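You operate a simulated robot arm through the tools that you are given. There is no shell and no other tool. Be economical: measure what you need, move in short steps, check, and stop when the job is done.

Carry out the task below with a simulated two-armed robot. There is one attempt and no reset: what you move stays moved.

## Task
Take the white filter and put it in the grey drip tray. Take the red force tester and leave it on the top of the fitting bench. Take the small coupler and put it in the green tray. Put the 500 mm amplifier card from the top of the arm service bench in the inside of the scrap tray and the 500 kN amplifier card on the shelf under the service table. Take the blue cap and leave it on top of the black case. Open the warming drawer. Any order will do. Set down upright: blue cap.

Only the result counts: the job must be done as asked and must still hold three seconds after the hand-in. Knocking over, shifting, dropping, spilling or breaking anything else fails it. Lids that push on must go on centred and level and be pressed home; caps that screw on are set level and turned clockwise until they are tight.

## Robot
Two 7-joint arms with fingered hands on one trunk, on a base that drives. Base frame: it is fixed to the floor where the robot stands at the start and does not move with it; the origin is under the middle of the robot, x ahead of it, y to its left, z up; the surface under the hand at the start is at about z = 0.9. Readings come in m, rad, newtons and seconds.
The left shoulder is at the start at [0.032, 0.092, 1.185], the right one opposite. With the tool pointing down near the work surface each hand reaches from about 0.28 to 0.54 m from the robot's upright axis, wherever it stands, measured 20 degrees to its own side. Places, roughly: black case [1.5, -2.5, 1]; blue cap (5x5x5 cm) [0.5, -0.7, 0.3]; green tray [-3.5, -2.25, 1]; grey drip tray (20x15x4 cm) [-1.1, -2.4, 0.9]; inside of the scrap tray (19x29 cm) [0.64, 3.24, 0.86]; red force tester [0.5, -0.25, 1]; shelf under the service table [-1.5, 0.3, 0.3]; small coupler [0.5, -0.25, 0.25]; top of the fitting bench (144x22 cm) [1.58, -2.38, 0.86]; warming drawer [3.3, -1.3, 0.7]; white filter (5x5x10 cm) [0.5, 0, 0.4]. Payload 2.1 kg a hand.
The TCP of each hand is the grasp point between the finger pads, 0.02 m short of the fingertips. In the tool frame z runs along the fingers and y along their closing line. Largest opening 0.068 m; the body of the gripper starts 0.023 m behind the TCP. The gripper is a hand of 5 fingers: y runs from the thumb to the fingers, the wrist lies at [-0.01, -0.079, -0.131] in the tool frame, and closing takes about 1.5 s.
Orientation is that of the tool frame in the base frame, as [roll, pitch, yaw] about the fixed x, y, z axes, in that order (R = Rz(yaw) Ry(pitch) Rx(roll)). With the fingers straight down and the wrist toward the robot, the tool's x, y and z point along [0, 1, 0], [1, 0, 0] and [0, 0, -1] of the base frame.

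## Interface
- The arms move only by the tool drive_tool. It takes "left_targets", "right_targets" or both (then of equal length, played together; a hand with none holds still); each is a list of rows, each a list of 7 numbers: the shift along the base's x, y, z in m, then the turn, a rotation vector about the base's x, y, z in rad, then the finger opening in m, from 0 to 0.068. In form: [[dx, dy, dz, ax, ay, az, gripper], ...]. A call has 1 to 20 rows; each row shifts and turns the commanded pose from where the row before left it. A row lasts 0.2 s, in which the tool goes at most 0.05 m and 0.15 rad; a call with a longer step from one row to the next is refused whole, and so is a gripper value outside its range. Where a pose cannot be reached the arm comes as near as it can. A force on the tool above 40 N (or 10 N above the force at the start of the call, whichever is more), or a blocked arm, ends the call early, and 0.2 s more pass. The fingers move at their own pace (about 0.153 m/s each) and stop on an object; they squeeze with about 21 N. The grip force told is the motor's: it shows also when the fingers shut on nothing. Time passes only in rows, and 0.2 s behind the last, so rows that do not move let the fingers close. The reply holds the time, the measured pose of the TCP, the force on the tool along the base axes, the opening and the grip force, in the units named above and with some noise, with the torque about the TCP (base axes, N m) and any sound that the robot's microphone picked up.
- Cameras (640 x 400 px; columns grow to the right, rows downward): "scene" is now at [0.1126, -0.017, 1.3364]; the picture's right is [-0.20, -0.98, 0.00], its down [-0.60, 0.12, -0.79] and it looks along [0.78, -0.16, -0.61] (base axes); focal length 214 px, centre (320, 200). "left" rides on the left gripper at [-0.054, -0.058, -0.072] in its tool frame; the picture's right is [-0.57, -0.39, 0.73], its down [0.73, -0.64, 0.23] and it looks along [0.38, 0.66, 0.65] (tool axes); focal length 226 px, centre (320, 200). "right" rides on the right gripper at [0.054, -0.058, -0.072] in its tool frame; the picture's right is [-0.57, 0.39, -0.73], its down [-0.73, -0.64, 0.23] and it looks along [-0.38, 0.66, 0.65] (tool axes); focal length 226 px, centre (320, 200). There is no depth. A picture from a camera that has moved, and an enlarged one, comes with that camera's place and axes in the base frame and with its lens.
- capture(camera): a new picture of that camera. The clock stands still meanwhile.
- move_column(by): slides the trunk up (or, below 0, down) by that many m; the arms and the scene camera ride with it, the base frame stays. It gives what a move gives, with no picture.
- roll_base(legs): drives the robot by 1 to 6 legs, each [ahead, left, turn to the left] in m, m and rad, along the robot's own axes; the way and the turn of a leg run together, so that a leg with both is an arc; at most 1.5 m and 3.142 rad a leg. The arms and the cameras ride along, it lands a little off, and it stops where it bumps. It gives what a move gives.
- grasp_type(shape, hand): the hand has 5 fingers and takes this shape, open, in about a second: jaw (thumb against the fingers, like two jaws); tri (thumb and two fingers); tip (a fingertip pinch); poke (one finger out to press); point (the index stretched); flat (the hand flat); cup (the hand cupped); fist (a fist). The gripper value then closes the fingers along that shape, each until it touches; the sizes above hold for jaw. It gives what a move gives, with no picture.
- pan_tilt(pan, tilt): turns the head with the scene camera to pan (to the left, within 1.501 rad either way) and tilt (down, from -0.506 to 1.204), counted from straight ahead of the robot. It gives what a move gives.
- close_up(camera, box): a new picture of the part [left, top, right, bottom] of that camera's present view, enlarged. The clock stands still meanwhile.
- sign_off(): hands the job in; it is judged then, once.

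Go step by step. Nothing tells you exact positions but the pictures and the camera data: compare them with the known pose of the tool, close in by small moves and look again before you grip or let go. The budget is 196 turns and 176 pictures, counting those below and the enlarged ones. Unless the task says otherwise, let go and move clear before handing in, and close with one line.

The tools are called after "Call:" as name(argument=value, ...) on one line, values as JSON. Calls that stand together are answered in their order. drive_tool: Moves the arms, as the interface text tells. Its arguments: {"type":"object","properties":{"left_targets":{"type":"array","items":{"type":"array","items":{"type":"number"}}},"right_targets":{"type":"array","items":{"type":"array","items":{"type":"number"}}}},"required":[]} The other tools are called the same way: move_column (by) slides the trunk up or down; grasp_type (shape, hand) gives the hand a shape; roll_base (legs) drives the base; pan_tilt (pan, tilt) turns the head that bears the scene camera; capture (camera) takes a picture; close_up (camera, box) takes an enlarged picture of a part of a camera's view; sign_off () hands the job in.

At the start:

```text
time: 0.0
left_position: [0.3976, 0.0381, 1.1594]
left_ee_rot: [3.141, 0.0, 1.571]
left_force: [-0.2, 0.9, -1.0]
left_torque: [0.01, -0.01, -0.02]
left_gripper_width: 0.0678
left_gripper_force: 0.2
left_shape: jaw
right_position: [0.2999, -0.2097, 1.2123]
right_ee_rot: [3.142, 0.001, 1.57]
right_force: [-0.2, 0.6, 0.1]
right_torque: [-0.01, 0.0, -0.01]
right_gripper_width: 0.0676
right_gripper_force: 0.0
right_shape: jaw
trunk travel left (down, up): [-0.425, 0.479]
robot x, y, heading: [0.0004, 0.0001, 0.001]
head pan, tilt: [-0.199, 0.658]
```

scene: 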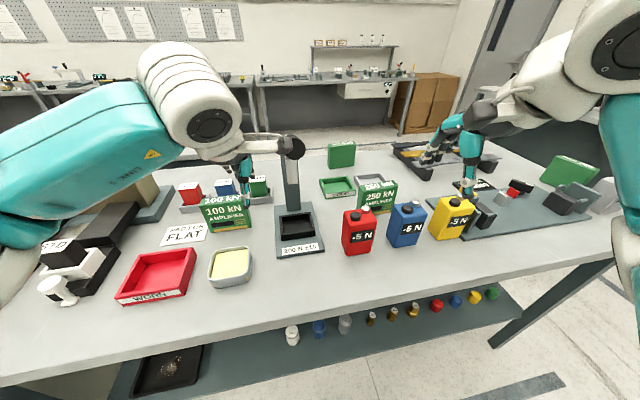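
right: 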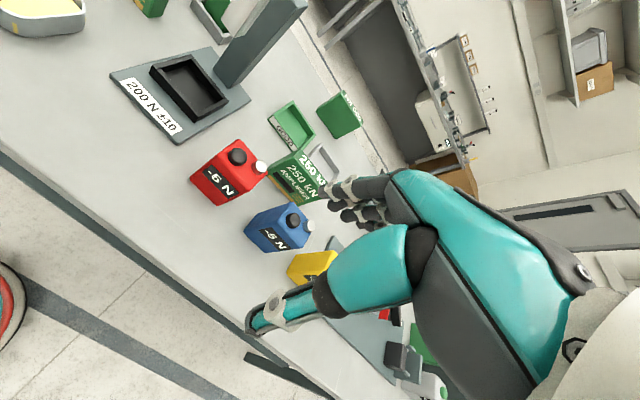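
left: 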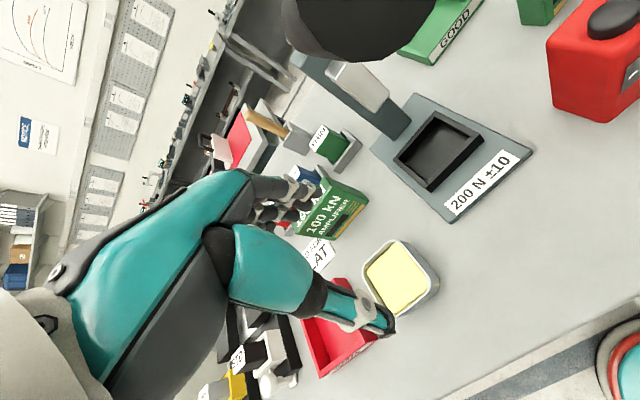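

I see the workbench ahead with coloured force testers, and small items on a shelf below its front edge. I'll look round before moving anything.

Call:
close_up(camera="scene", box=[240, 260, 540, 400])

Call:
pan_tilt(pan=-0.3, tilt=1.1)

Call:
capture(camera="scene")

Call:
pan_tilt(pan=1.4, tilt=0.3)

Call:
capture(camera="scene")

Call:
pan_tilt(pan=-1.4, tilt=0.3)

Call:
capture(camera="scene")

```text
2.13 times, centred on (390, 330) of scene
camera zoom: at [0.1126, -0.017, 1.3364], right [-0.2, -0.98, 0.0], down [-0.6, 0.12, -0.79], along [0.78, -0.16, -0.61], focal length 458 px, centre (171, -77)
```

zoom: 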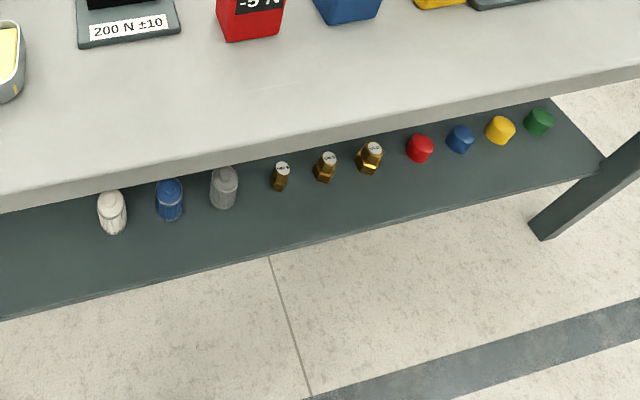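

```text
time: 0.9
left_position: [0.3975, 0.0377, 1.1607]
left_ee_rot: [3.141, 0.0, 1.572]
left_force: [0.1, -0.7, -0.5]
left_torque: [0.03, -0.02, 0.01]
left_gripper_width: 0.0677
left_gripper_force: 0.1
left_shape: jaw
right_position: [0.3005, -0.209, 1.2112]
right_ee_rot: [-3.141, -0.002, 1.571]
right_force: [0.3, -0.2, 0.0]
right_torque: [-0.03, 0.0, 0.0]
right_gripper_width: 0.0678
right_gripper_force: 0.1
right_shape: jaw
trunk travel left (down, up): [-0.425, 0.479]
robot x, y, heading: [0.0008, -0.0014, -0.0]
head pan, tilt: [-0.3, 1.1]
```

```text
171 pictures are left
camera scene: at [0.0881, -0.0186, 1.3029], right [-0.3, -0.96, 0.0], down [-0.85, 0.26, -0.45], along [0.43, -0.13, -0.89], focal length 214 px, centre (320, 200)
```

scene: 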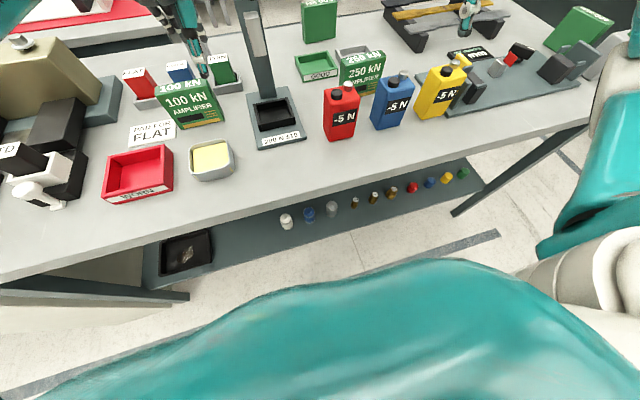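

```text
time: 2.6
left_position: [0.397, 0.0376, 1.1594]
left_ee_rot: [3.141, 0.001, 1.571]
left_force: [-0.8, 0.3, 0.0]
left_torque: [-0.03, -0.01, -0.01]
left_gripper_width: 0.0675
left_gripper_force: 0.0
left_shape: jaw
right_position: [0.302, -0.2082, 1.2133]
right_ee_rot: [-3.141, 0.001, 1.57]
right_force: [-0.1, 0.2, -1.6]
right_torque: [-0.01, 0.0, -0.01]
right_gripper_width: 0.0677
right_gripper_force: 0.0
right_shape: jaw
trunk travel left (down, up): [-0.425, 0.479]
robot x, y, heading: [-0.0003, 0.0021, -0.0]
head pan, tilt: [1.4, 0.3]
```

```text
170 pictures are left
camera scene: at [0.0437, 0.0921, 1.3689], right [0.99, -0.17, 0.0], down [-0.05, -0.29, -0.96], along [0.16, 0.94, -0.3], focal length 214 px, centre (320, 200)
```

scene: 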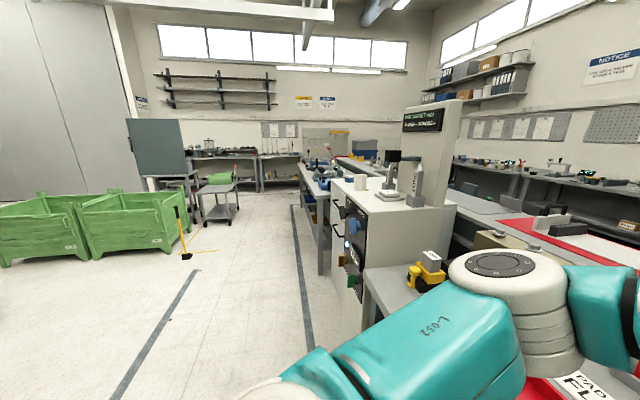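

```text
time: 5.1
left_position: [0.3979, 0.037, 1.1602]
left_ee_rot: [3.142, 0.0, 1.57]
left_force: [0.1, 0.5, -0.2]
left_torque: [0.01, 0.01, -0.01]
left_gripper_width: 0.0676
left_gripper_force: 0.1
left_shape: jaw
right_position: [0.3007, -0.2085, 1.2125]
right_ee_rot: [-3.141, 0.001, 1.57]
right_force: [0.3, 0.0, -0.3]
right_torque: [0.03, 0.05, 0.02]
right_gripper_width: 0.0678
right_gripper_force: 0.1
right_shape: jaw
trunk travel left (down, up): [-0.425, 0.479]
robot x, y, heading: [0.0005, 0.004, -0.003]
head pan, tilt: [-1.4, 0.3]
```

```text
169 pictures are left
camera scene: at [0.0437, -0.0919, 1.369], right [-0.99, -0.17, 0.0], down [-0.05, 0.29, -0.96], along [0.16, -0.94, -0.3], focal length 214 px, centre (320, 200)
```

scene: 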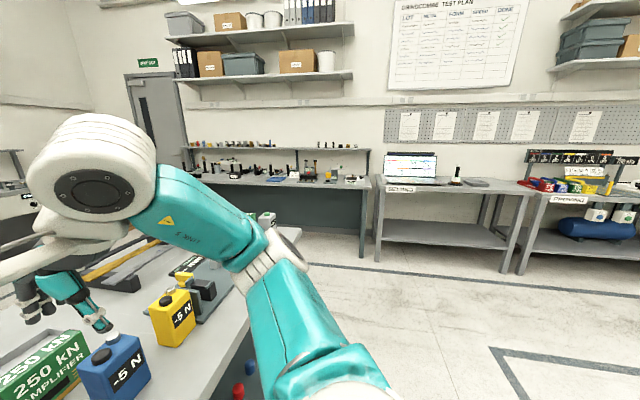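

The room holds several benches; the shelf items (white filter, brass couplers, coloured caps) sit about 0.5 m ahead under the table. I'll back away, lower the trunk and look at the shelf.

Call:
roll_base(legs=[[-0.42, -0.16, 0]])

Call:
move_column(by=-0.42)

Call:
pan_tilt(pan=0, tilt=0.55)

Call:
capture(camera="scene")

```text
time: 7.8
left_position: [-0.0241, -0.1197, 1.1604]
left_ee_rot: [3.142, 0.0, 1.577]
left_force: [0.5, -0.3, 0.2]
left_torque: [0.01, 0.02, 0.02]
left_gripper_width: 0.0677
left_gripper_force: 0.1
left_shape: jaw
right_position: [-0.1171, -0.367, 1.2101]
right_ee_rot: [-3.141, -0.001, 1.575]
right_force: [-0.7, 0.1, 0.0]
right_torque: [0.01, -0.03, 0.02]
right_gripper_width: 0.0675
right_gripper_force: 0.1
right_shape: jaw
trunk travel left (down, up): [-0.425, 0.479]
robot x, y, heading: [-0.4202, -0.1586, 0.007]
head pan, tilt: [-1.4, 0.3]
```

```text
refused: -0.42 is not a number from -0.4 to 0.4
```

```text
time: 9.3
left_position: [-0.0234, -0.1215, 1.1601]
left_ee_rot: [3.14, 0.001, 1.577]
left_force: [0.2, -0.5, 1.0]
left_torque: [0.01, 0.02, 0.0]
left_gripper_width: 0.0676
left_gripper_force: 0.1
left_shape: jaw
right_position: [-0.1175, -0.3668, 1.2116]
right_ee_rot: [-3.141, -0.001, 1.576]
right_force: [-0.5, -0.1, -0.5]
right_torque: [-0.02, -0.04, -0.01]
right_gripper_width: 0.0677
right_gripper_force: 0.0
right_shape: jaw
trunk travel left (down, up): [-0.425, 0.479]
robot x, y, heading: [-0.4208, -0.1553, 0.006]
head pan, tilt: [0.0, 0.55]
```

```text
168 pictures are left
camera scene: at [-0.3025, -0.1584, 1.346], right [0.0, -1.0, 0.0], down [-0.52, 0.0, -0.85], along [0.85, 0.0, -0.52], focal length 214 px, centre (320, 200)
```

scene: 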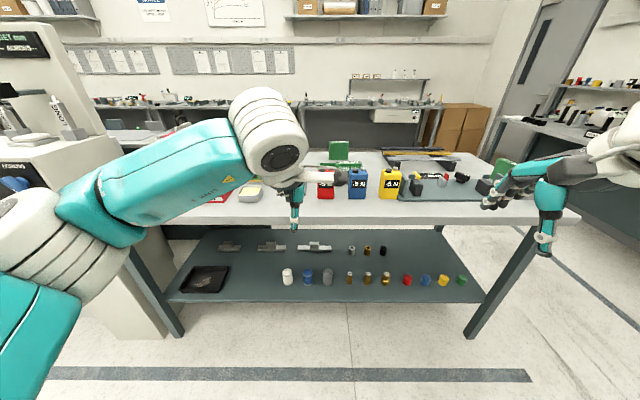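

The shelf row is clear now: white, blue, grey filters, three couplers, four caps. I'll lower the trunk to get level with it.

Call:
move_column(by=-0.4)

Call:
capture(camera="scene")

Call:
close_up(camera="scene", box=[240, 120, 500, 280])

```text
time: 13.2
left_position: [-0.0234, -0.1195, 0.7604]
left_ee_rot: [-3.141, -0.001, 1.575]
left_force: [0.0, -0.3, 0.5]
left_torque: [-0.01, -0.02, 0.01]
left_gripper_width: 0.0678
left_gripper_force: 0.1
left_shape: jaw
right_position: [-0.1177, -0.3658, 0.8123]
right_ee_rot: [3.14, 0.001, 1.576]
right_force: [0.8, -0.3, 0.7]
right_torque: [-0.05, 0.01, -0.01]
right_gripper_width: 0.0676
right_gripper_force: 0.1
right_shape: jaw
trunk travel left (down, up): [-0.025, 0.879]
robot x, y, heading: [-0.4221, -0.1597, 0.002]
head pan, tilt: [0.0, 0.55]
```

```text
167 pictures are left
camera scene: at [-0.223, -0.1579, 0.9393], right [0.0, -1.0, 0.0], down [-0.52, 0.0, -0.85], along [0.85, 0.0, -0.52], focal length 214 px, centre (320, 200)
```

scene: 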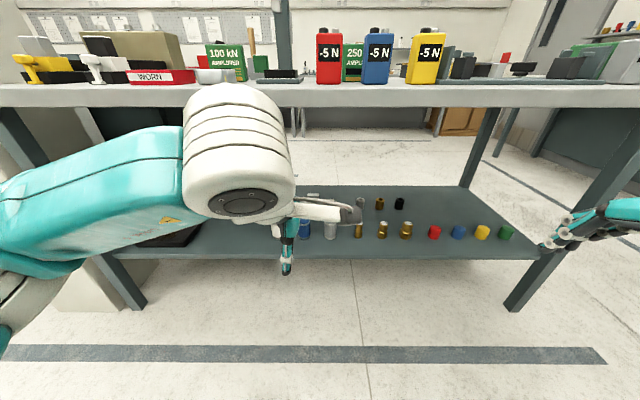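

```text
2.46 times, centred on (370, 200) of scene
camera zoom: at [-0.223, -0.1579, 0.9393], right [0.0, -1.0, 0.0], down [-0.52, 0.0, -0.85], along [0.85, 0.0, -0.52], focal length 528 px, centre (197, 200)
```

zoom: 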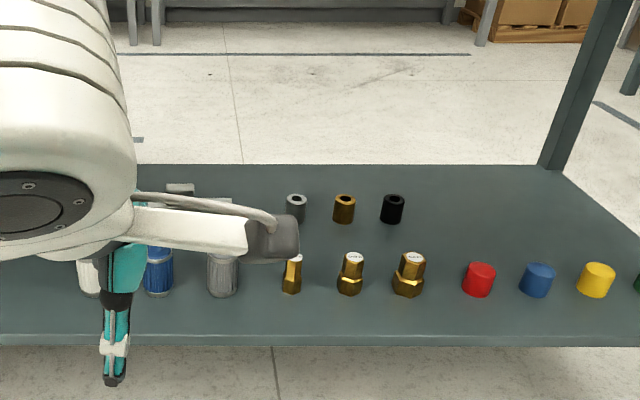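

I place the white filter at about [0.494, 0.025, 0.35] and the small coupler at [0.50, -0.324, 0.33]; the table underside is near z 0.86. I'll turn both hands into a forward, 45° down handshake pose while still clear of the table.

Call:
drive_tool(left_targets=[[0, 0.013, -0.01, 0, 0, 0.1428, 0.068], [0, 0.013, -0.01, 0, 0, 0.1428, 0.068], [0, 0.013, -0.01, 0, 0, 0.1428, 0.068], [0, 0.013, -0.01, 0, 0, 0.1428, 0.068], [0, 0.013, -0.01, 0, 0, 0.1428, 0.068], [0, 0.013, -0.01, 0, 0, 0.1428, 0.068], [0, 0.013, -0.01, 0, 0, 0.1428, 0.068], [0, 0.013, -0.01, 0, 0, 0.1428, 0.068], [0, 0.013, -0.01, 0, 0, 0.1428, 0.068], [0, 0.013, -0.01, 0, 0, 0.1428, 0.068], [0, 0.013, -0.01, 0, 0, 0.1428, 0.068], [0, 0, -0.02, 0, -0.131, 0, 0.068], [0, 0, -0.02, 0, -0.131, 0, 0.068], [0, 0, -0.02, 0, -0.131, 0, 0.068], [0, 0, -0.02, 0, -0.131, 0, 0.068], [0, 0, -0.02, 0, -0.131, 0, 0.068], [0, 0, -0.02, 0, -0.131, 0, 0.068]], right_targets=[[0.008, 0.004, -0.015, 0, 0, -0.1428, 0.068], [0.008, 0.004, -0.015, 0, 0, -0.1428, 0.068], [0.008, 0.004, -0.015, 0, 0, -0.1428, 0.068], [0.008, 0.004, -0.015, 0, 0, -0.1428, 0.068], [0.008, 0.004, -0.015, 0, 0, -0.1428, 0.068], [0.008, 0.004, -0.015, 0, 0, -0.1428, 0.068], [0.008, 0.004, -0.015, 0, 0, -0.1428, 0.068], [0.008, 0.004, -0.015, 0, 0, -0.1428, 0.068], [0.008, 0.004, -0.015, 0, 0, -0.1428, 0.068], [0.008, 0.004, -0.015, 0, 0, -0.1428, 0.068], [0.008, 0.004, -0.015, 0, 0, -0.1428, 0.068], [0, 0, -0.02, 0, -0.131, 0, 0.068], [0, 0, -0.02, 0, -0.131, 0, 0.068], [0, 0, -0.02, 0, -0.131, 0, 0.068], [0, 0, -0.02, 0, -0.131, 0, 0.068], [0, 0, -0.02, 0, -0.131, 0, 0.068], [0, 0, -0.02, 0, -0.131, 0, 0.068]])

Call:
capture(camera="scene")

Call:
capture(camera="left")

```text
time: 16.8
left_position: [-0.0239, 0.0248, 0.5294]
left_ee_rot: [-3.134, 0.787, -3.133]
left_force: [-0.3, 0.2, 0.3]
left_torque: [-0.03, -0.01, 0.02]
left_gripper_width: 0.0676
left_gripper_force: 0.0
left_shape: jaw
right_position: [-0.0302, -0.3214, 0.5264]
right_ee_rot: [3.134, -0.788, 0.01]
right_force: [0.7, -0.5, 0.4]
right_torque: [0.02, 0.03, -0.01]
right_gripper_width: 0.0676
right_gripper_force: 0.0
right_shape: jaw
trunk travel left (down, up): [-0.025, 0.879]
robot x, y, heading: [-0.4183, -0.1618, 0.004]
head pan, tilt: [0.0, 0.55]
```

```text
165 pictures are left
camera scene: at [-0.223, -0.1579, 0.9392], right [0.0, -1.0, 0.0], down [-0.52, 0.0, -0.85], along [0.85, 0.0, -0.52], focal length 214 px, centre (320, 200)
```

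scene: 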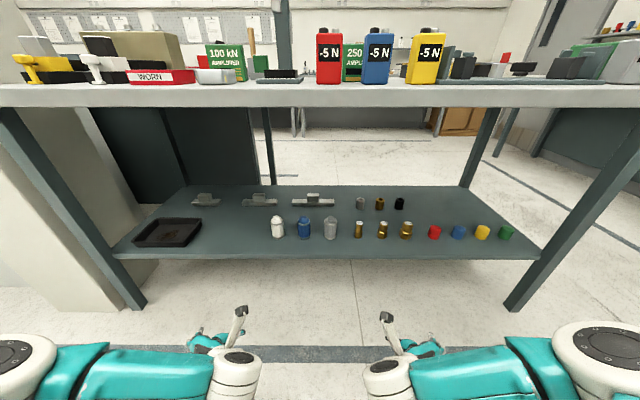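

```text
164 pictures are left
camera left: at [-0.0352, -0.0315, 0.6201], right [0.92, -0.38, -0.11], down [-0.35, -0.64, -0.68], along [0.19, 0.66, -0.73], focal length 226 px, centre (320, 200)
```

left: 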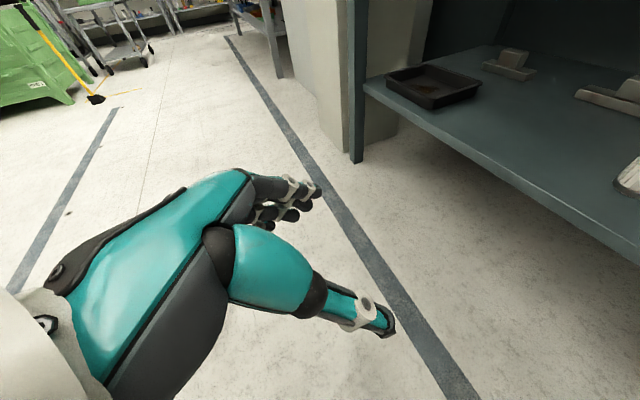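

Both hands are in the right pose and the shelf view confirms the filter at [0.50, 0.024] and the coupler at [0.51, -0.326]. I'll drive forward with the hands beneath the tabletop.

Call:
roll_base(legs=[[0.38, 0.01, 0]])

Call:
capture(camera="left")

Call:
capture(camera="right")

```text
time: 19.2
left_position: [0.3552, 0.0406, 0.5311]
left_ee_rot: [-3.138, 0.787, -3.129]
left_force: [0.2, 0.7, -0.5]
left_torque: [-0.02, 0.02, -0.01]
left_gripper_width: 0.0681
left_gripper_force: 0.0
left_shape: jaw
right_position: [0.3495, -0.3086, 0.5268]
right_ee_rot: [3.135, -0.787, 0.014]
right_force: [0.6, 0.5, -0.2]
right_torque: [0.01, 0.0, 0.01]
right_gripper_width: 0.0677
right_gripper_force: 0.0
right_shape: jaw
trunk travel left (down, up): [-0.025, 0.879]
robot x, y, heading: [-0.0409, -0.1435, 0.007]
head pan, tilt: [0.0, 0.55]
```

```text
163 pictures are left
camera left: at [0.3437, -0.0164, 0.6204], right [0.92, -0.38, -0.11], down [-0.35, -0.65, -0.68], along [0.19, 0.66, -0.73], focal length 226 px, centre (320, 200)
```

left: 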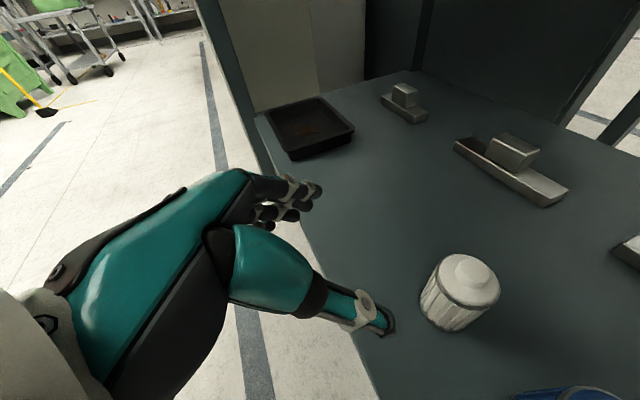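

```text
162 pictures are left
camera right: at [0.3373, -0.2485, 0.6156], right [-0.91, -0.39, 0.12], down [-0.36, 0.63, -0.68], along [0.2, -0.66, -0.72], focal length 226 px, centre (320, 200)
```

right: 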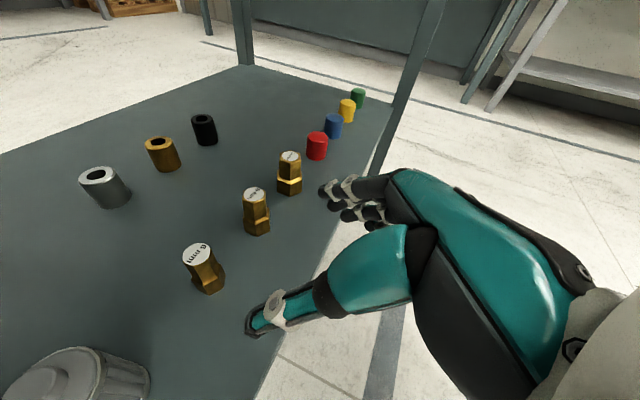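

The hand cameras put the filter at about [0.495, 0.026] and the coupler at [0.497, -0.322], tops near 0.40 and 0.36. I'll move both hands to standoffs just short of them and look.

Call:
drive_tool(left_targets=[[0, 0, 0, 0, -0.117, 0, 0.068], [0, 0, 0, 0, -0.117, 0, 0.068], [0, -0.0146, 0, 0, -0.117, 0, 0.068], [0.011, 0, -0.033, 0, 0, 0, 0.068], [0.011, 0, -0.033, 0, 0, 0, 0.068], [0.011, 0, -0.033, 0, 0, 0, 0.068], [0.012, 0, -0.032, 0, 0, 0, 0.068], [0, 0, 0, 0, 0, 0, 0.068]], right_targets=[[0, 0, -0.02, 0, 0, 0, 0.068], [0, 0, -0.02, 0, 0, 0, 0.068], [0, -0.0154, -0.02, 0, 0, 0, 0.068], [0.023, 0, -0.017, 0, 0, 0, 0.068], [0.023, 0, -0.017, 0, 0, 0, 0.068], [0.023, 0, -0.017, 0, 0, 0, 0.068], [0.0245, 0, -0.014, 0, 0, 0, 0.068], [0, 0, 0, 0, 0, 0, 0.068]])

Call:
capture(camera="left")

Call:
capture(camera="right")

```text
time: 21.0
left_position: [0.3992, 0.025, 0.4002]
left_ee_rot: [-3.127, 1.135, -3.123]
left_force: [0.2, 1.2, -0.9]
left_torque: [0.01, -0.02, 0.02]
left_gripper_width: 0.0675
left_gripper_force: 0.1
left_shape: jaw
right_position: [0.4432, -0.3209, 0.4024]
right_ee_rot: [3.139, -0.785, 0.012]
right_force: [0.4, -0.4, 0.2]
right_torque: [0.0, -0.02, 0.01]
right_gripper_width: 0.0677
right_gripper_force: 0.1
right_shape: jaw
trunk travel left (down, up): [-0.025, 0.879]
robot x, y, heading: [-0.0408, -0.1436, 0.013]
head pan, tilt: [0.0, 0.55]
```

```text
161 pictures are left
camera left: at [0.3573, -0.0322, 0.4811], right [0.9, -0.38, 0.21], down [-0.1, -0.65, -0.76], along [0.42, 0.66, -0.62], focal length 226 px, centre (320, 200)
```

left: 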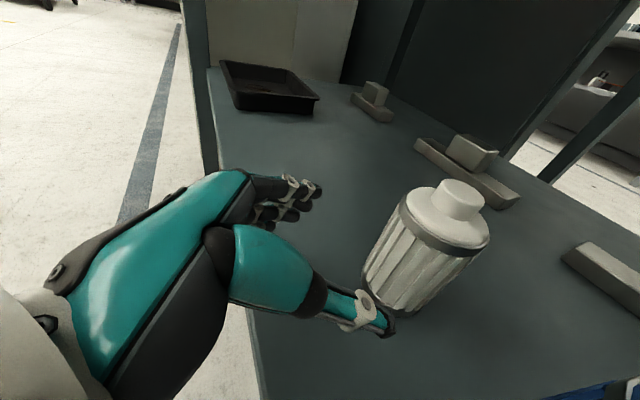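

```text
160 pictures are left
camera right: at [0.4313, -0.2636, 0.491], right [-0.91, -0.4, 0.12], down [-0.36, 0.64, -0.68], along [0.2, -0.66, -0.72], focal length 226 px, centre (320, 200)
```

right: 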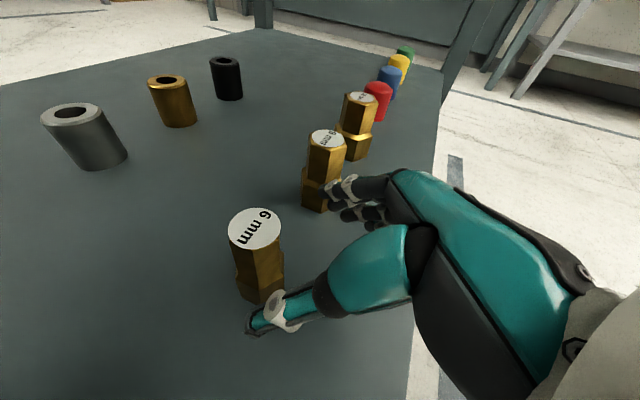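

The coupler's axis is at (0.484, -0.321) with its top near 0.385, and the filter's at (0.497, 0.025); both hands are laterally aligned. I'll advance and close.

Call:
drive_tool(left_targets=[[0.02, 0, -0.009, 0, 0, 0, 0.068], [0.02, 0, -0.009, 0, 0, 0, 0.068], [0.02, 0, -0.009, 0, 0, 0, 0.068], [0.021, 0, -0.01, 0, 0, 0, 0.068], [0, 0, 0, 0, 0, 0, 0.068]], right_targets=[[0.011, 0, -0.012, 0, 0, 0, 0.068], [0.01, 0, -0.011, 0, 0, 0, 0.068], [0.01, 0, -0.011, 0, 0, 0, 0.068], [0.01, 0, -0.011, 0, 0, 0, 0.068], [0, 0, 0, 0, 0, 0, 0.068]])

Call:
capture(camera="left")

Call:
capture(camera="right")

```text
time: 22.2
left_position: [0.4318, 0.0338, 0.4056]
left_ee_rot: [-3.126, 1.138, -3.12]
left_force: [-0.6, -0.4, 0.5]
left_torque: [-0.01, 0.04, 0.03]
left_gripper_width: 0.0678
left_gripper_force: 0.0
left_shape: jaw
left hand out of reach, approached as far as the arm can: row 1, 2, 3, 4
right_position: [0.4468, -0.3225, 0.3981]
right_ee_rot: [3.136, -0.785, 0.013]
right_force: [-1.2, 0.4, 0.2]
right_torque: [-0.02, -0.01, 0.0]
right_gripper_width: 0.0679
right_gripper_force: 0.0
right_shape: jaw
right hand out of reach, approached as far as the arm can: row 1, 2, 3, 4
trunk travel left (down, up): [-0.025, 0.879]
robot x, y, heading: [-0.0402, -0.146, 0.009]
head pan, tilt: [0.0, 0.55]
```

```text
159 pictures are left
camera left: at [0.392, -0.0232, 0.4865], right [0.9, -0.38, 0.21], down [-0.1, -0.65, -0.76], along [0.42, 0.66, -0.62], focal length 226 px, centre (320, 200)
```

left: 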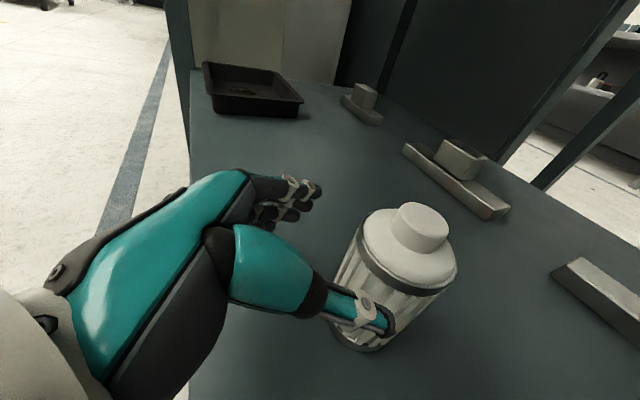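

```text
158 pictures are left
camera right: at [0.4351, -0.2647, 0.4867], right [-0.91, -0.39, 0.12], down [-0.36, 0.63, -0.68], along [0.2, -0.66, -0.72], focal length 226 px, centre (320, 200)
```

right: 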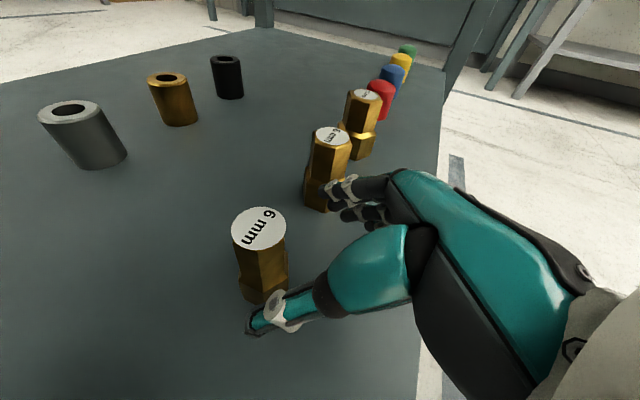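

Both arms ran out of reach a few centimetres short. I'll retract a little, lower the trunk the remaining bit, and bring the base closer.

Call:
drive_tool(left_targets=[[-0.03, -0.004, 0, 0, 0, 0, 0.068], [-0.03, -0.004, 0, 0, 0, 0, 0.068], [0, 0, 0, 0, 0, 0, 0.068]], right_targets=[[-0.02, 0, 0.02, 0, 0, 0, 0.068], [-0.02, 0, 0.02, 0, 0, 0, 0.068], [0, 0, 0, 0, 0, 0, 0.068]])

Call:
move_column(by=-0.02)

Call:
capture(camera="scene")

```text
time: 23.0
left_position: [0.3713, 0.0258, 0.4045]
left_ee_rot: [-3.132, 1.138, -3.127]
left_force: [0.1, -0.4, 0.5]
left_torque: [-0.01, 0.0, 0.03]
left_gripper_width: 0.0679
left_gripper_force: 0.0
left_shape: jaw
right_position: [0.4081, -0.3222, 0.4372]
right_ee_rot: [3.135, -0.787, 0.013]
right_force: [0.0, -0.3, -0.1]
right_torque: [-0.02, 0.01, 0.0]
right_gripper_width: 0.0678
right_gripper_force: 0.0
right_shape: jaw
trunk travel left (down, up): [-0.025, 0.879]
robot x, y, heading: [-0.0412, -0.1423, 0.013]
head pan, tilt: [0.0, 0.55]
```

```text
time: 23.6
left_position: [0.3723, 0.027, 0.3867]
left_ee_rot: [-3.128, 1.139, -3.122]
left_force: [0.4, 0.5, -0.3]
left_torque: [0.01, 0.0, 0.02]
left_gripper_width: 0.0676
left_gripper_force: 0.1
left_shape: jaw
right_position: [0.4075, -0.3249, 0.4181]
right_ee_rot: [3.137, -0.788, 0.01]
right_force: [-1.1, 0.4, 0.3]
right_torque: [-0.03, 0.01, -0.04]
right_gripper_width: 0.0676
right_gripper_force: 0.0
right_shape: jaw
trunk travel left (down, up): [-0.005, 0.899]
robot x, y, heading: [-0.0445, -0.1487, 0.014]
head pan, tilt: [0.0, 0.55]
```

```text
157 pictures are left
camera scene: at [0.1625, -0.1437, 0.9184], right [0.01, -1.0, 0.0], down [-0.52, -0.01, -0.85], along [0.85, 0.01, -0.52], focal length 214 px, centre (320, 200)
```

scene: 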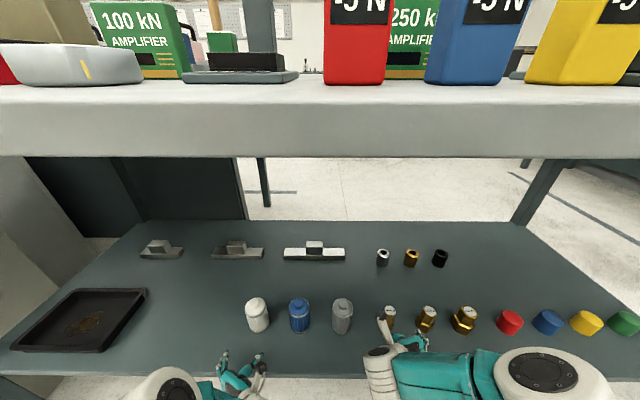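

There is still about 0.1 m between the head and the table edge, so I'll roll forward 5 cm.

Call:
roll_base(legs=[[0.052, 0, 0]])

Call:
drive_tool(left_targets=[[0, 0, 0, 0, 0, 0, 0.068]])

```text
time: 24.6
left_position: [0.425, 0.0267, 0.3855]
left_ee_rot: [-3.129, 1.137, -3.122]
left_force: [0.3, 0.3, 0.4]
left_torque: [-0.02, -0.01, 0.01]
left_gripper_width: 0.0675
left_gripper_force: 0.1
left_shape: jaw
right_position: [0.4617, -0.3228, 0.4167]
right_ee_rot: [3.136, -0.785, 0.014]
right_force: [0.4, 1.2, -0.3]
right_torque: [0.02, 0.0, 0.02]
right_gripper_width: 0.0676
right_gripper_force: 0.0
right_shape: jaw
trunk travel left (down, up): [-0.005, 0.899]
robot x, y, heading: [0.0114, -0.1412, 0.005]
head pan, tilt: [0.0, 0.55]
```

```text
time: 25.0
left_position: [0.4258, 0.0277, 0.3866]
left_ee_rot: [-3.13, 1.135, -3.124]
left_force: [0.4, -0.2, -0.4]
left_torque: [-0.02, -0.02, -0.04]
left_gripper_width: 0.0676
left_gripper_force: 0.1
left_shape: jaw
right_position: [0.4611, -0.3233, 0.4182]
right_ee_rot: [3.136, -0.785, 0.013]
right_force: [1.1, -0.4, -0.2]
right_torque: [0.02, 0.0, -0.02]
right_gripper_width: 0.0672
right_gripper_force: 0.1
right_shape: jaw
trunk travel left (down, up): [-0.005, 0.899]
robot x, y, heading: [0.0109, -0.1465, 0.011]
head pan, tilt: [0.0, 0.55]
```

Both hands line up again; now the final advance.

Call:
drive_tool(left_targets=[[0.014, -0.001, -0.006, 0, 0, 0, 0.068], [0.014, -0.001, -0.006, 0, 0, 0, 0.068], [0.014, 0, -0.006, 0, 0, 0, 0.068], [0.013, 0, -0.005, 0, 0, 0, 0.068], [0, 0, 0, 0, 0, 0, 0.068]], right_targets=[[0.006, 0, -0.016, 0, 0, 0, 0.068], [0.006, 0, -0.016, 0, 0, 0, 0.068], [0.006, 0, -0.016, 0, 0, 0, 0.068], [0.005, 0, -0.015, 0, 0, 0, 0.068], [0, 0, 0, 0, 0, 0, 0.068]])

Call:
capture(camera="left")

Call:
capture(camera="right")

```text
time: 26.2
left_position: [0.4658, 0.0246, 0.3693]
left_ee_rot: [-3.124, 1.136, -3.12]
left_force: [-0.3, -0.2, -0.3]
left_torque: [0.0, 0.02, 0.03]
left_gripper_width: 0.0675
left_gripper_force: 0.0
left_shape: jaw
left hand out of reach, approached as far as the arm can: row 4
right_position: [0.4813, -0.3221, 0.3569]
right_ee_rot: [3.137, -0.784, 0.013]
right_force: [-0.4, -0.5, 0.4]
right_torque: [0.02, 0.0, -0.04]
right_gripper_width: 0.0678
right_gripper_force: 0.0
right_shape: jaw
trunk travel left (down, up): [-0.005, 0.899]
robot x, y, heading: [0.0128, -0.1431, 0.01]
head pan, tilt: [0.0, 0.55]
```

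```text
156 pictures are left
camera left: at [0.4257, -0.0324, 0.4497], right [0.9, -0.38, 0.21], down [-0.1, -0.65, -0.76], along [0.42, 0.66, -0.62], focal length 226 px, centre (320, 200)
```

left: 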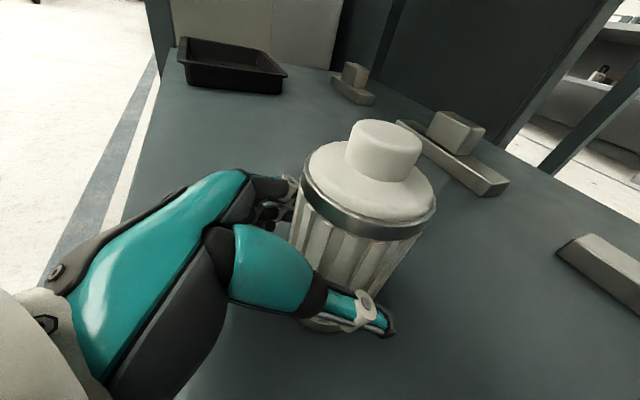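

```text
155 pictures are left
camera right: at [0.469, -0.2639, 0.4449], right [-0.91, -0.4, 0.12], down [-0.36, 0.64, -0.68], along [0.2, -0.66, -0.72], focal length 226 px, centre (320, 200)
```

right: 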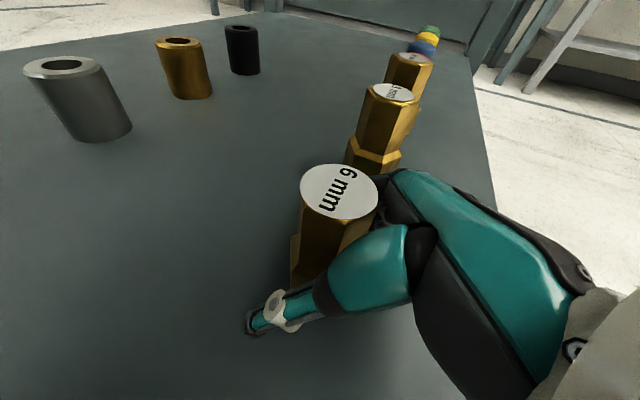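

The coupler sits between thumb and fingers, so I'll close the right hand and lift it; the left needs about 1 cm more reach from the base afterward.

Call:
drive_tool(right_targets=[[0, 0, 0, 0, 0, 0, 0.03], [0, 0, 0, 0, 0, 0, 0.01], [0, 0, 0, 0, 0, 0, 0.0], [0, 0, 0, 0, 0, 0, 0.0], [0, 0, 0, 0, 0, 0, 0.0], [0, 0, 0, 0, 0, 0, 0.0], [0, 0, 0.02, 0, 0, 0, 0.0], [0, 0, 0.02, 0, 0, 0, 0.0], [-0.01, 0, 0.03, 0, 0, 0, 0.0], [-0.03, 0, 0.03, 0, 0, 0, 0.0]])

Call:
capture(camera="right")

```text
time: 28.4
left_position: [0.4657, 0.0246, 0.3687]
left_ee_rot: [-3.127, 1.135, -3.122]
left_force: [0.2, 0.1, 0.5]
left_torque: [-0.02, 0.01, -0.01]
left_gripper_width: 0.0677
left_gripper_force: 0.1
left_shape: jaw
right_position: [0.4429, -0.3239, 0.456]
right_ee_rot: [3.134, -0.788, 0.012]
right_force: [0.1, 0.6, -2.3]
right_torque: [0.02, -0.01, -0.02]
right_gripper_width: 0.0187
right_gripper_force: 21.0
right_shape: jaw
trunk travel left (down, up): [-0.005, 0.899]
robot x, y, heading: [0.0118, -0.1474, 0.016]
head pan, tilt: [0.0, 0.55]
```

```text
154 pictures are left
camera right: at [0.4292, -0.2651, 0.5434], right [-0.91, -0.39, 0.12], down [-0.36, 0.63, -0.69], along [0.2, -0.67, -0.72], focal length 226 px, centre (320, 200)
```

right: 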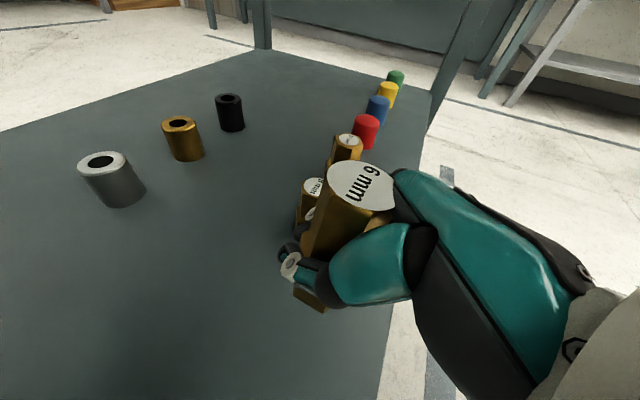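

The coupler is held. I'll nudge the base 1.5 cm ahead and then grip the filter.

Call:
roll_base(legs=[[0.014, 0, 0]])

Call:
capture(camera="left")

```text
time: 29.1
left_position: [0.4814, 0.0254, 0.3703]
left_ee_rot: [-3.122, 1.136, -3.117]
left_force: [-0.2, 0.8, 0.4]
left_torque: [0.0, 0.01, 0.0]
left_gripper_width: 0.0678
left_gripper_force: 0.0
left_shape: jaw
right_position: [0.4566, -0.3227, 0.4544]
right_ee_rot: [3.136, -0.786, 0.012]
right_force: [-0.5, -0.1, -1.7]
right_torque: [0.0, 0.0, 0.03]
right_gripper_width: 0.0189
right_gripper_force: 20.9
right_shape: jaw
trunk travel left (down, up): [-0.005, 0.899]
robot x, y, heading: [0.0233, -0.1449, 0.016]
head pan, tilt: [0.0, 0.55]
```

```text
153 pictures are left
camera left: at [0.4397, -0.0322, 0.4498], right [0.9, -0.38, 0.21], down [-0.1, -0.65, -0.76], along [0.42, 0.66, -0.62], focal length 226 px, centre (320, 200)
```

left: 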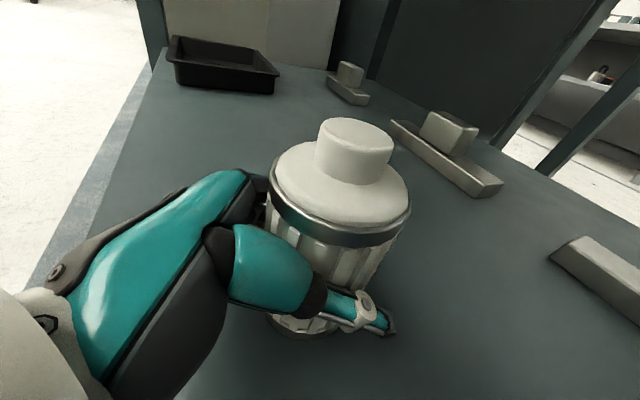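

The filter is well inside the hand. I'll close on it and lift slightly.

Call:
drive_tool(left_targets=[[0, 0, 0, 0, 0, 0, 0.04], [0, 0, 0, 0, 0, 0, 0.02], [0, 0, 0, 0, 0, 0, 0.0], [0, 0, 0, 0, 0, 0, 0.0], [0, 0, 0, 0, 0, 0, 0.0], [0, 0, 0, 0, 0, 0, 0.0], [0, 0, 0.02, 0, 0, 0, 0.0], [-0.01, 0, 0.03, 0, 0, 0, 0.0], [-0.02, 0, 0.03, 0, 0, 0, 0.0], [-0.02, 0, 0.03, 0, 0, 0, 0.0]])

Call:
capture(camera="left")

```text
time: 31.3
left_position: [0.4403, 0.0222, 0.4678]
left_ee_rot: [-3.133, 1.14, -3.124]
left_force: [0.2, 0.3, -1.4]
left_torque: [0.0, -0.03, -0.03]
left_gripper_width: 0.0334
left_gripper_force: 21.2
left_shape: jaw
left hand out of reach, approached as far as the arm can: row 7, 8
right_position: [0.4563, -0.3231, 0.4542]
right_ee_rot: [3.136, -0.785, 0.014]
right_force: [-0.5, 0.0, -1.2]
right_torque: [0.0, -0.01, -0.01]
right_gripper_width: 0.0188
right_gripper_force: 21.2
right_shape: jaw
trunk travel left (down, up): [-0.005, 0.899]
robot x, y, heading: [0.0238, -0.1461, 0.01]
head pan, tilt: [0.0, 0.55]
```

```text
152 pictures are left
camera left: at [0.3993, -0.034, 0.5484], right [0.9, -0.38, 0.21], down [-0.09, -0.65, -0.76], along [0.42, 0.66, -0.62], focal length 226 px, centre (320, 200)
```

left: 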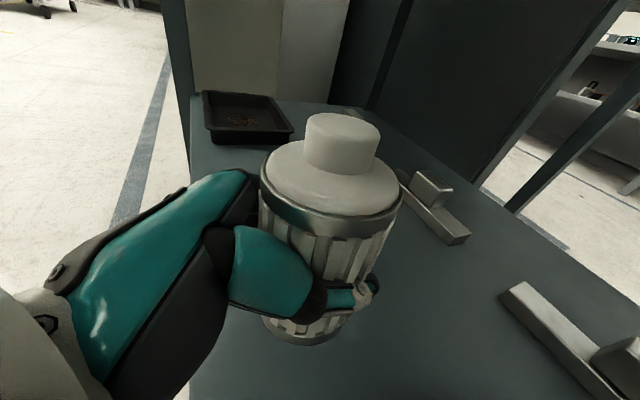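

The filter is held too. I'll back out, raise the trunk, turn to the right-hand wall and look.

Call:
roll_base(legs=[[-0.5, 0, 0]])

Call:
move_column(by=0.4)

Call:
move_column(by=0.15)

Call:
pan_tilt(pan=-1.5, tilt=0.35)

Call:
capture(camera="scene")

```text
time: 34.2
left_position: [-0.0479, 0.0175, 0.4672]
left_ee_rot: [-3.125, 1.136, -3.127]
left_force: [0.8, -0.6, -1.4]
left_torque: [0.02, 0.02, -0.04]
left_gripper_width: 0.0336
left_gripper_force: 20.9
left_shape: jaw
right_position: [-0.0331, -0.3279, 0.4542]
right_ee_rot: [3.137, -0.785, 0.007]
right_force: [-0.4, -0.2, -1.2]
right_torque: [0.01, -0.03, -0.02]
right_gripper_width: 0.0188
right_gripper_force: 21.6
right_shape: jaw
trunk travel left (down, up): [-0.005, 0.899]
robot x, y, heading: [-0.4662, -0.1509, 0.005]
head pan, tilt: [0.0, 0.55]
```

```text
time: 38.0
left_position: [-0.0467, 0.0156, 0.8677]
left_ee_rot: [-3.125, 1.135, -3.123]
left_force: [0.2, 0.3, -1.5]
left_torque: [0.05, 0.0, -0.02]
left_gripper_width: 0.0336
left_gripper_force: 20.7
left_shape: jaw
right_position: [-0.0338, -0.328, 0.8547]
right_ee_rot: [3.135, -0.786, 0.007]
right_force: [0.1, -0.8, -1.9]
right_torque: [-0.02, -0.01, 0.0]
right_gripper_width: 0.019
right_gripper_force: 21.6
right_shape: jaw
trunk travel left (down, up): [-0.405, 0.499]
robot x, y, heading: [-0.4626, -0.1483, 0.005]
head pan, tilt: [0.0, 0.55]
```

```text
time: 39.8
left_position: [-0.0476, 0.0165, 1.0182]
left_ee_rot: [-3.125, 1.136, -3.128]
left_force: [-0.6, -0.8, -0.8]
left_torque: [0.01, 0.01, -0.01]
left_gripper_width: 0.0335
left_gripper_force: 21.1
left_shape: jaw
right_position: [-0.0341, -0.3279, 1.0051]
right_ee_rot: [3.138, -0.785, 0.006]
right_force: [0.2, 0.7, -1.0]
right_torque: [-0.01, -0.02, -0.01]
right_gripper_width: 0.019
right_gripper_force: 20.9
right_shape: jaw
trunk travel left (down, up): [-0.555, 0.349]
robot x, y, heading: [-0.4626, -0.1454, 0.01]
head pan, tilt: [0.0, 0.55]
```

```text
time: 41.4
left_position: [-0.048, 0.0178, 1.0174]
left_ee_rot: [-3.123, 1.136, -3.123]
left_force: [-0.7, 0.1, -1.1]
left_torque: [0.0, -0.02, 0.01]
left_gripper_width: 0.0337
left_gripper_force: 20.4
left_shape: jaw
right_position: [-0.0326, -0.3301, 1.0054]
right_ee_rot: [3.137, -0.784, 0.008]
right_force: [-0.4, 0.1, -1.7]
right_torque: [-0.01, 0.01, -0.02]
right_gripper_width: 0.0187
right_gripper_force: 20.7
right_shape: jaw
trunk travel left (down, up): [-0.555, 0.349]
robot x, y, heading: [-0.4611, -0.1481, 0.006]
head pan, tilt: [-1.499, 0.351]
```

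```text
151 pictures are left
camera scene: at [-0.4386, -0.2413, 1.4947], right [-1.0, -0.08, 0.0], down [-0.03, 0.34, -0.94], along [0.07, -0.94, -0.34], focal length 214 px, centre (320, 200)
```

scene: 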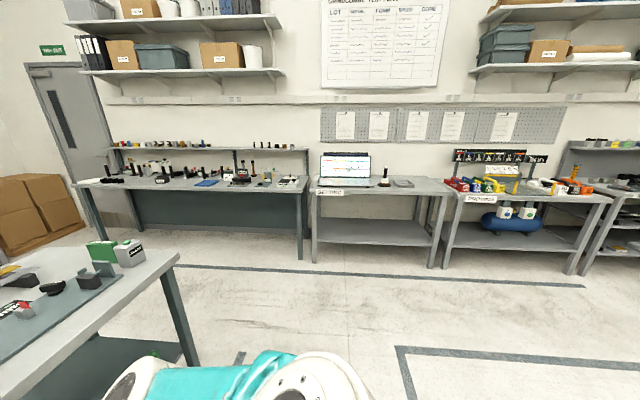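

The grey drip tray looks to be on the bench with the laptop, around [-1.13, -2.43]. I'll turn to that wall and drive nearer.

Call:
roll_base(legs=[[0, 0, -1.576], [1.2, -0.6, 0]])

Call:
pan_tilt(pan=0, tilt=0.45)

Call:
capture(camera="scene")

Call:
pan_tilt(pan=-1.2, tilt=0.35)

Call:
capture(camera="scene")

```text
time: 51.9
left_position: [-0.9035, -1.7538, 1.0164]
left_ee_rot: [-3.124, 1.137, 1.595]
left_force: [0.3, 0.1, -1.3]
left_torque: [0.0, 0.04, -0.02]
left_gripper_width: 0.033
left_gripper_force: 20.9
left_shape: jaw
right_position: [-1.2481, -1.7712, 1.0038]
right_ee_rot: [3.135, -0.783, -1.554]
right_force: [0.6, -0.1, -1.0]
right_torque: [-0.02, -0.02, 0.01]
right_gripper_width: 0.0187
right_gripper_force: 21.3
right_shape: jaw
trunk travel left (down, up): [-0.555, 0.349]
robot x, y, heading: [-1.0712, -1.3416, -1.558]
head pan, tilt: [-1.499, 0.351]
```

```text
time: 53.5
left_position: [-0.9045, -1.7539, 1.0177]
left_ee_rot: [-3.125, 1.135, 1.596]
left_force: [-0.2, -0.3, -0.9]
left_torque: [-0.03, -0.01, -0.01]
left_gripper_width: 0.0334
left_gripper_force: 21.0
left_shape: jaw
right_position: [-1.2492, -1.7701, 1.0042]
right_ee_rot: [3.135, -0.787, -1.554]
right_force: [-0.2, -0.5, -0.9]
right_torque: [-0.02, 0.02, 0.0]
right_gripper_width: 0.0188
right_gripper_force: 20.6
right_shape: jaw
trunk travel left (down, up): [-0.555, 0.349]
robot x, y, heading: [-1.0723, -1.3442, -1.559]
head pan, tilt: [0.0, 0.45]
```

```text
150 pictures are left
camera scene: at [-1.0708, -1.4477, 1.4855], right [-1.0, -0.01, 0.0], down [-0.01, 0.44, -0.9], along [0.01, -0.9, -0.44], focal length 214 px, centre (320, 200)
```

scene: 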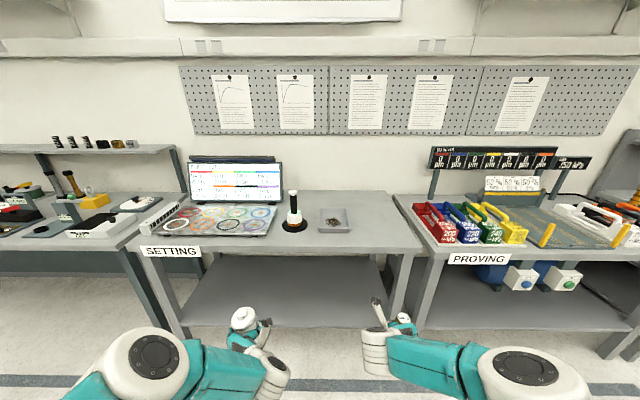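

```text
time: 54.9
left_position: [-0.9034, -1.7534, 1.0182]
left_ee_rot: [-3.126, 1.137, 1.596]
left_force: [1.1, 0.6, -1.6]
left_torque: [0.0, 0.01, 0.0]
left_gripper_width: 0.0332
left_gripper_force: 21.0
left_shape: jaw
right_position: [-1.2489, -1.7693, 1.0049]
right_ee_rot: [3.138, -0.785, -1.558]
right_force: [0.2, 0.0, -1.6]
right_torque: [0.0, 0.0, -0.03]
right_gripper_width: 0.019
right_gripper_force: 21.7
right_shape: jaw
trunk travel left (down, up): [-0.555, 0.349]
robot x, y, heading: [-1.0717, -1.3383, -1.554]
head pan, tilt: [-1.201, 0.351]
```

```text
149 pictures are left
camera scene: at [-1.1583, -1.3907, 1.4947], right [-0.37, 0.93, 0.0], down [0.32, 0.13, -0.94], along [-0.87, -0.35, -0.34], focal length 214 px, centre (320, 200)
```

scene: 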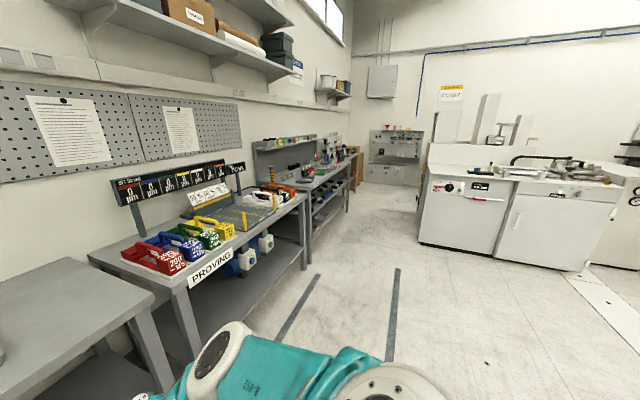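

The grey drip tray is at about [-1.137, -2.41], between the pen stand and the Proving bench. I'll tuck the right hand back and up, then shift sideways and go toward the bench.

Call:
drive_tool(right_targets=[[0, 0.03, 0.025, 0, 0, 0, 0], [0, 0.03, 0.025, 0, 0, 0, 0], [0, 0.03, 0.025, 0, 0, 0, 0], [0, 0.03, 0.025, 0, 0, 0, 0], [0, 0.03, 0.025, 0, 0, 0, 0], [0, 0, 0, 0, 0, 0, 0]])

Call:
roll_base(legs=[[0, -0.235, -0.01], [0.35, 0, 0]])

Call:
pan_tilt(pan=0, tilt=0.6)

Call:
capture(camera="scene")

```text
time: 56.3
left_position: [-0.9043, -1.7522, 1.018]
left_ee_rot: [-3.126, 1.134, 1.596]
left_force: [-0.9, -0.5, -1.8]
left_torque: [0.01, 0.03, -0.01]
left_gripper_width: 0.0333
left_gripper_force: 21.2
left_shape: jaw
right_position: [-1.2504, -1.6172, 1.1308]
right_ee_rot: [3.133, -0.786, -1.553]
right_force: [0.2, -0.3, -1.6]
right_torque: [-0.02, 0.0, 0.02]
right_gripper_width: 0.0187
right_gripper_force: 21.0
right_shape: jaw
trunk travel left (down, up): [-0.555, 0.349]
robot x, y, heading: [-1.0753, -1.3386, -1.558]
head pan, tilt: [-1.201, 0.351]
```

```text
time: 59.9
left_position: [-1.1362, -2.1125, 1.0168]
left_ee_rot: [-3.129, 1.136, 1.593]
left_force: [0.5, 0.1, -1.7]
left_torque: [0.01, 0.02, 0.0]
left_gripper_width: 0.033
left_gripper_force: 21.6
left_shape: jaw
right_position: [-1.4823, -1.98, 1.1298]
right_ee_rot: [3.137, -0.784, -1.555]
right_force: [-0.5, -0.1, -1.5]
right_torque: [0.0, -0.03, -0.01]
right_gripper_width: 0.0186
right_gripper_force: 20.8
right_shape: jaw
trunk travel left (down, up): [-0.555, 0.349]
robot x, y, heading: [-1.308, -1.701, -1.55]
head pan, tilt: [-1.201, 0.351]
```

```text
time: 61.3
left_position: [-1.1356, -2.113, 1.0174]
left_ee_rot: [-3.124, 1.136, 1.597]
left_force: [-0.3, -0.5, -1.1]
left_torque: [-0.02, -0.04, 0.0]
left_gripper_width: 0.0333
left_gripper_force: 20.8
left_shape: jaw
right_position: [-1.483, -1.9775, 1.1299]
right_ee_rot: [3.136, -0.784, -1.555]
right_force: [0.9, 0.4, -1.6]
right_torque: [0.0, -0.06, 0.0]
right_gripper_width: 0.0186
right_gripper_force: 21.3
right_shape: jaw
trunk travel left (down, up): [-0.555, 0.349]
robot x, y, heading: [-1.3065, -1.6962, -1.558]
head pan, tilt: [0.0, 0.6]
```

```text
148 pictures are left
camera scene: at [-1.3043, -1.8037, 1.4719], right [-1.0, -0.01, 0.0], down [-0.01, 0.57, -0.82], along [0.01, -0.82, -0.57], focal length 214 px, centre (320, 200)
```

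scene: 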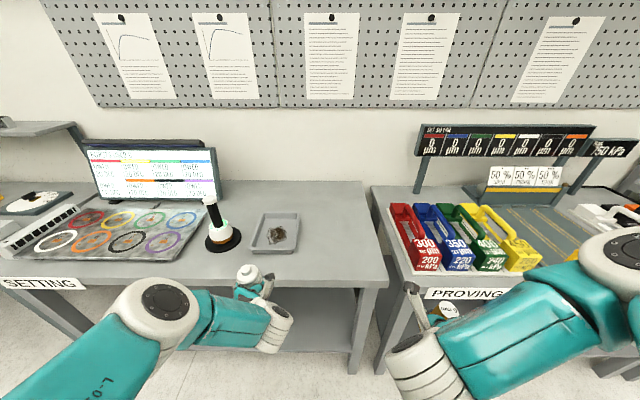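

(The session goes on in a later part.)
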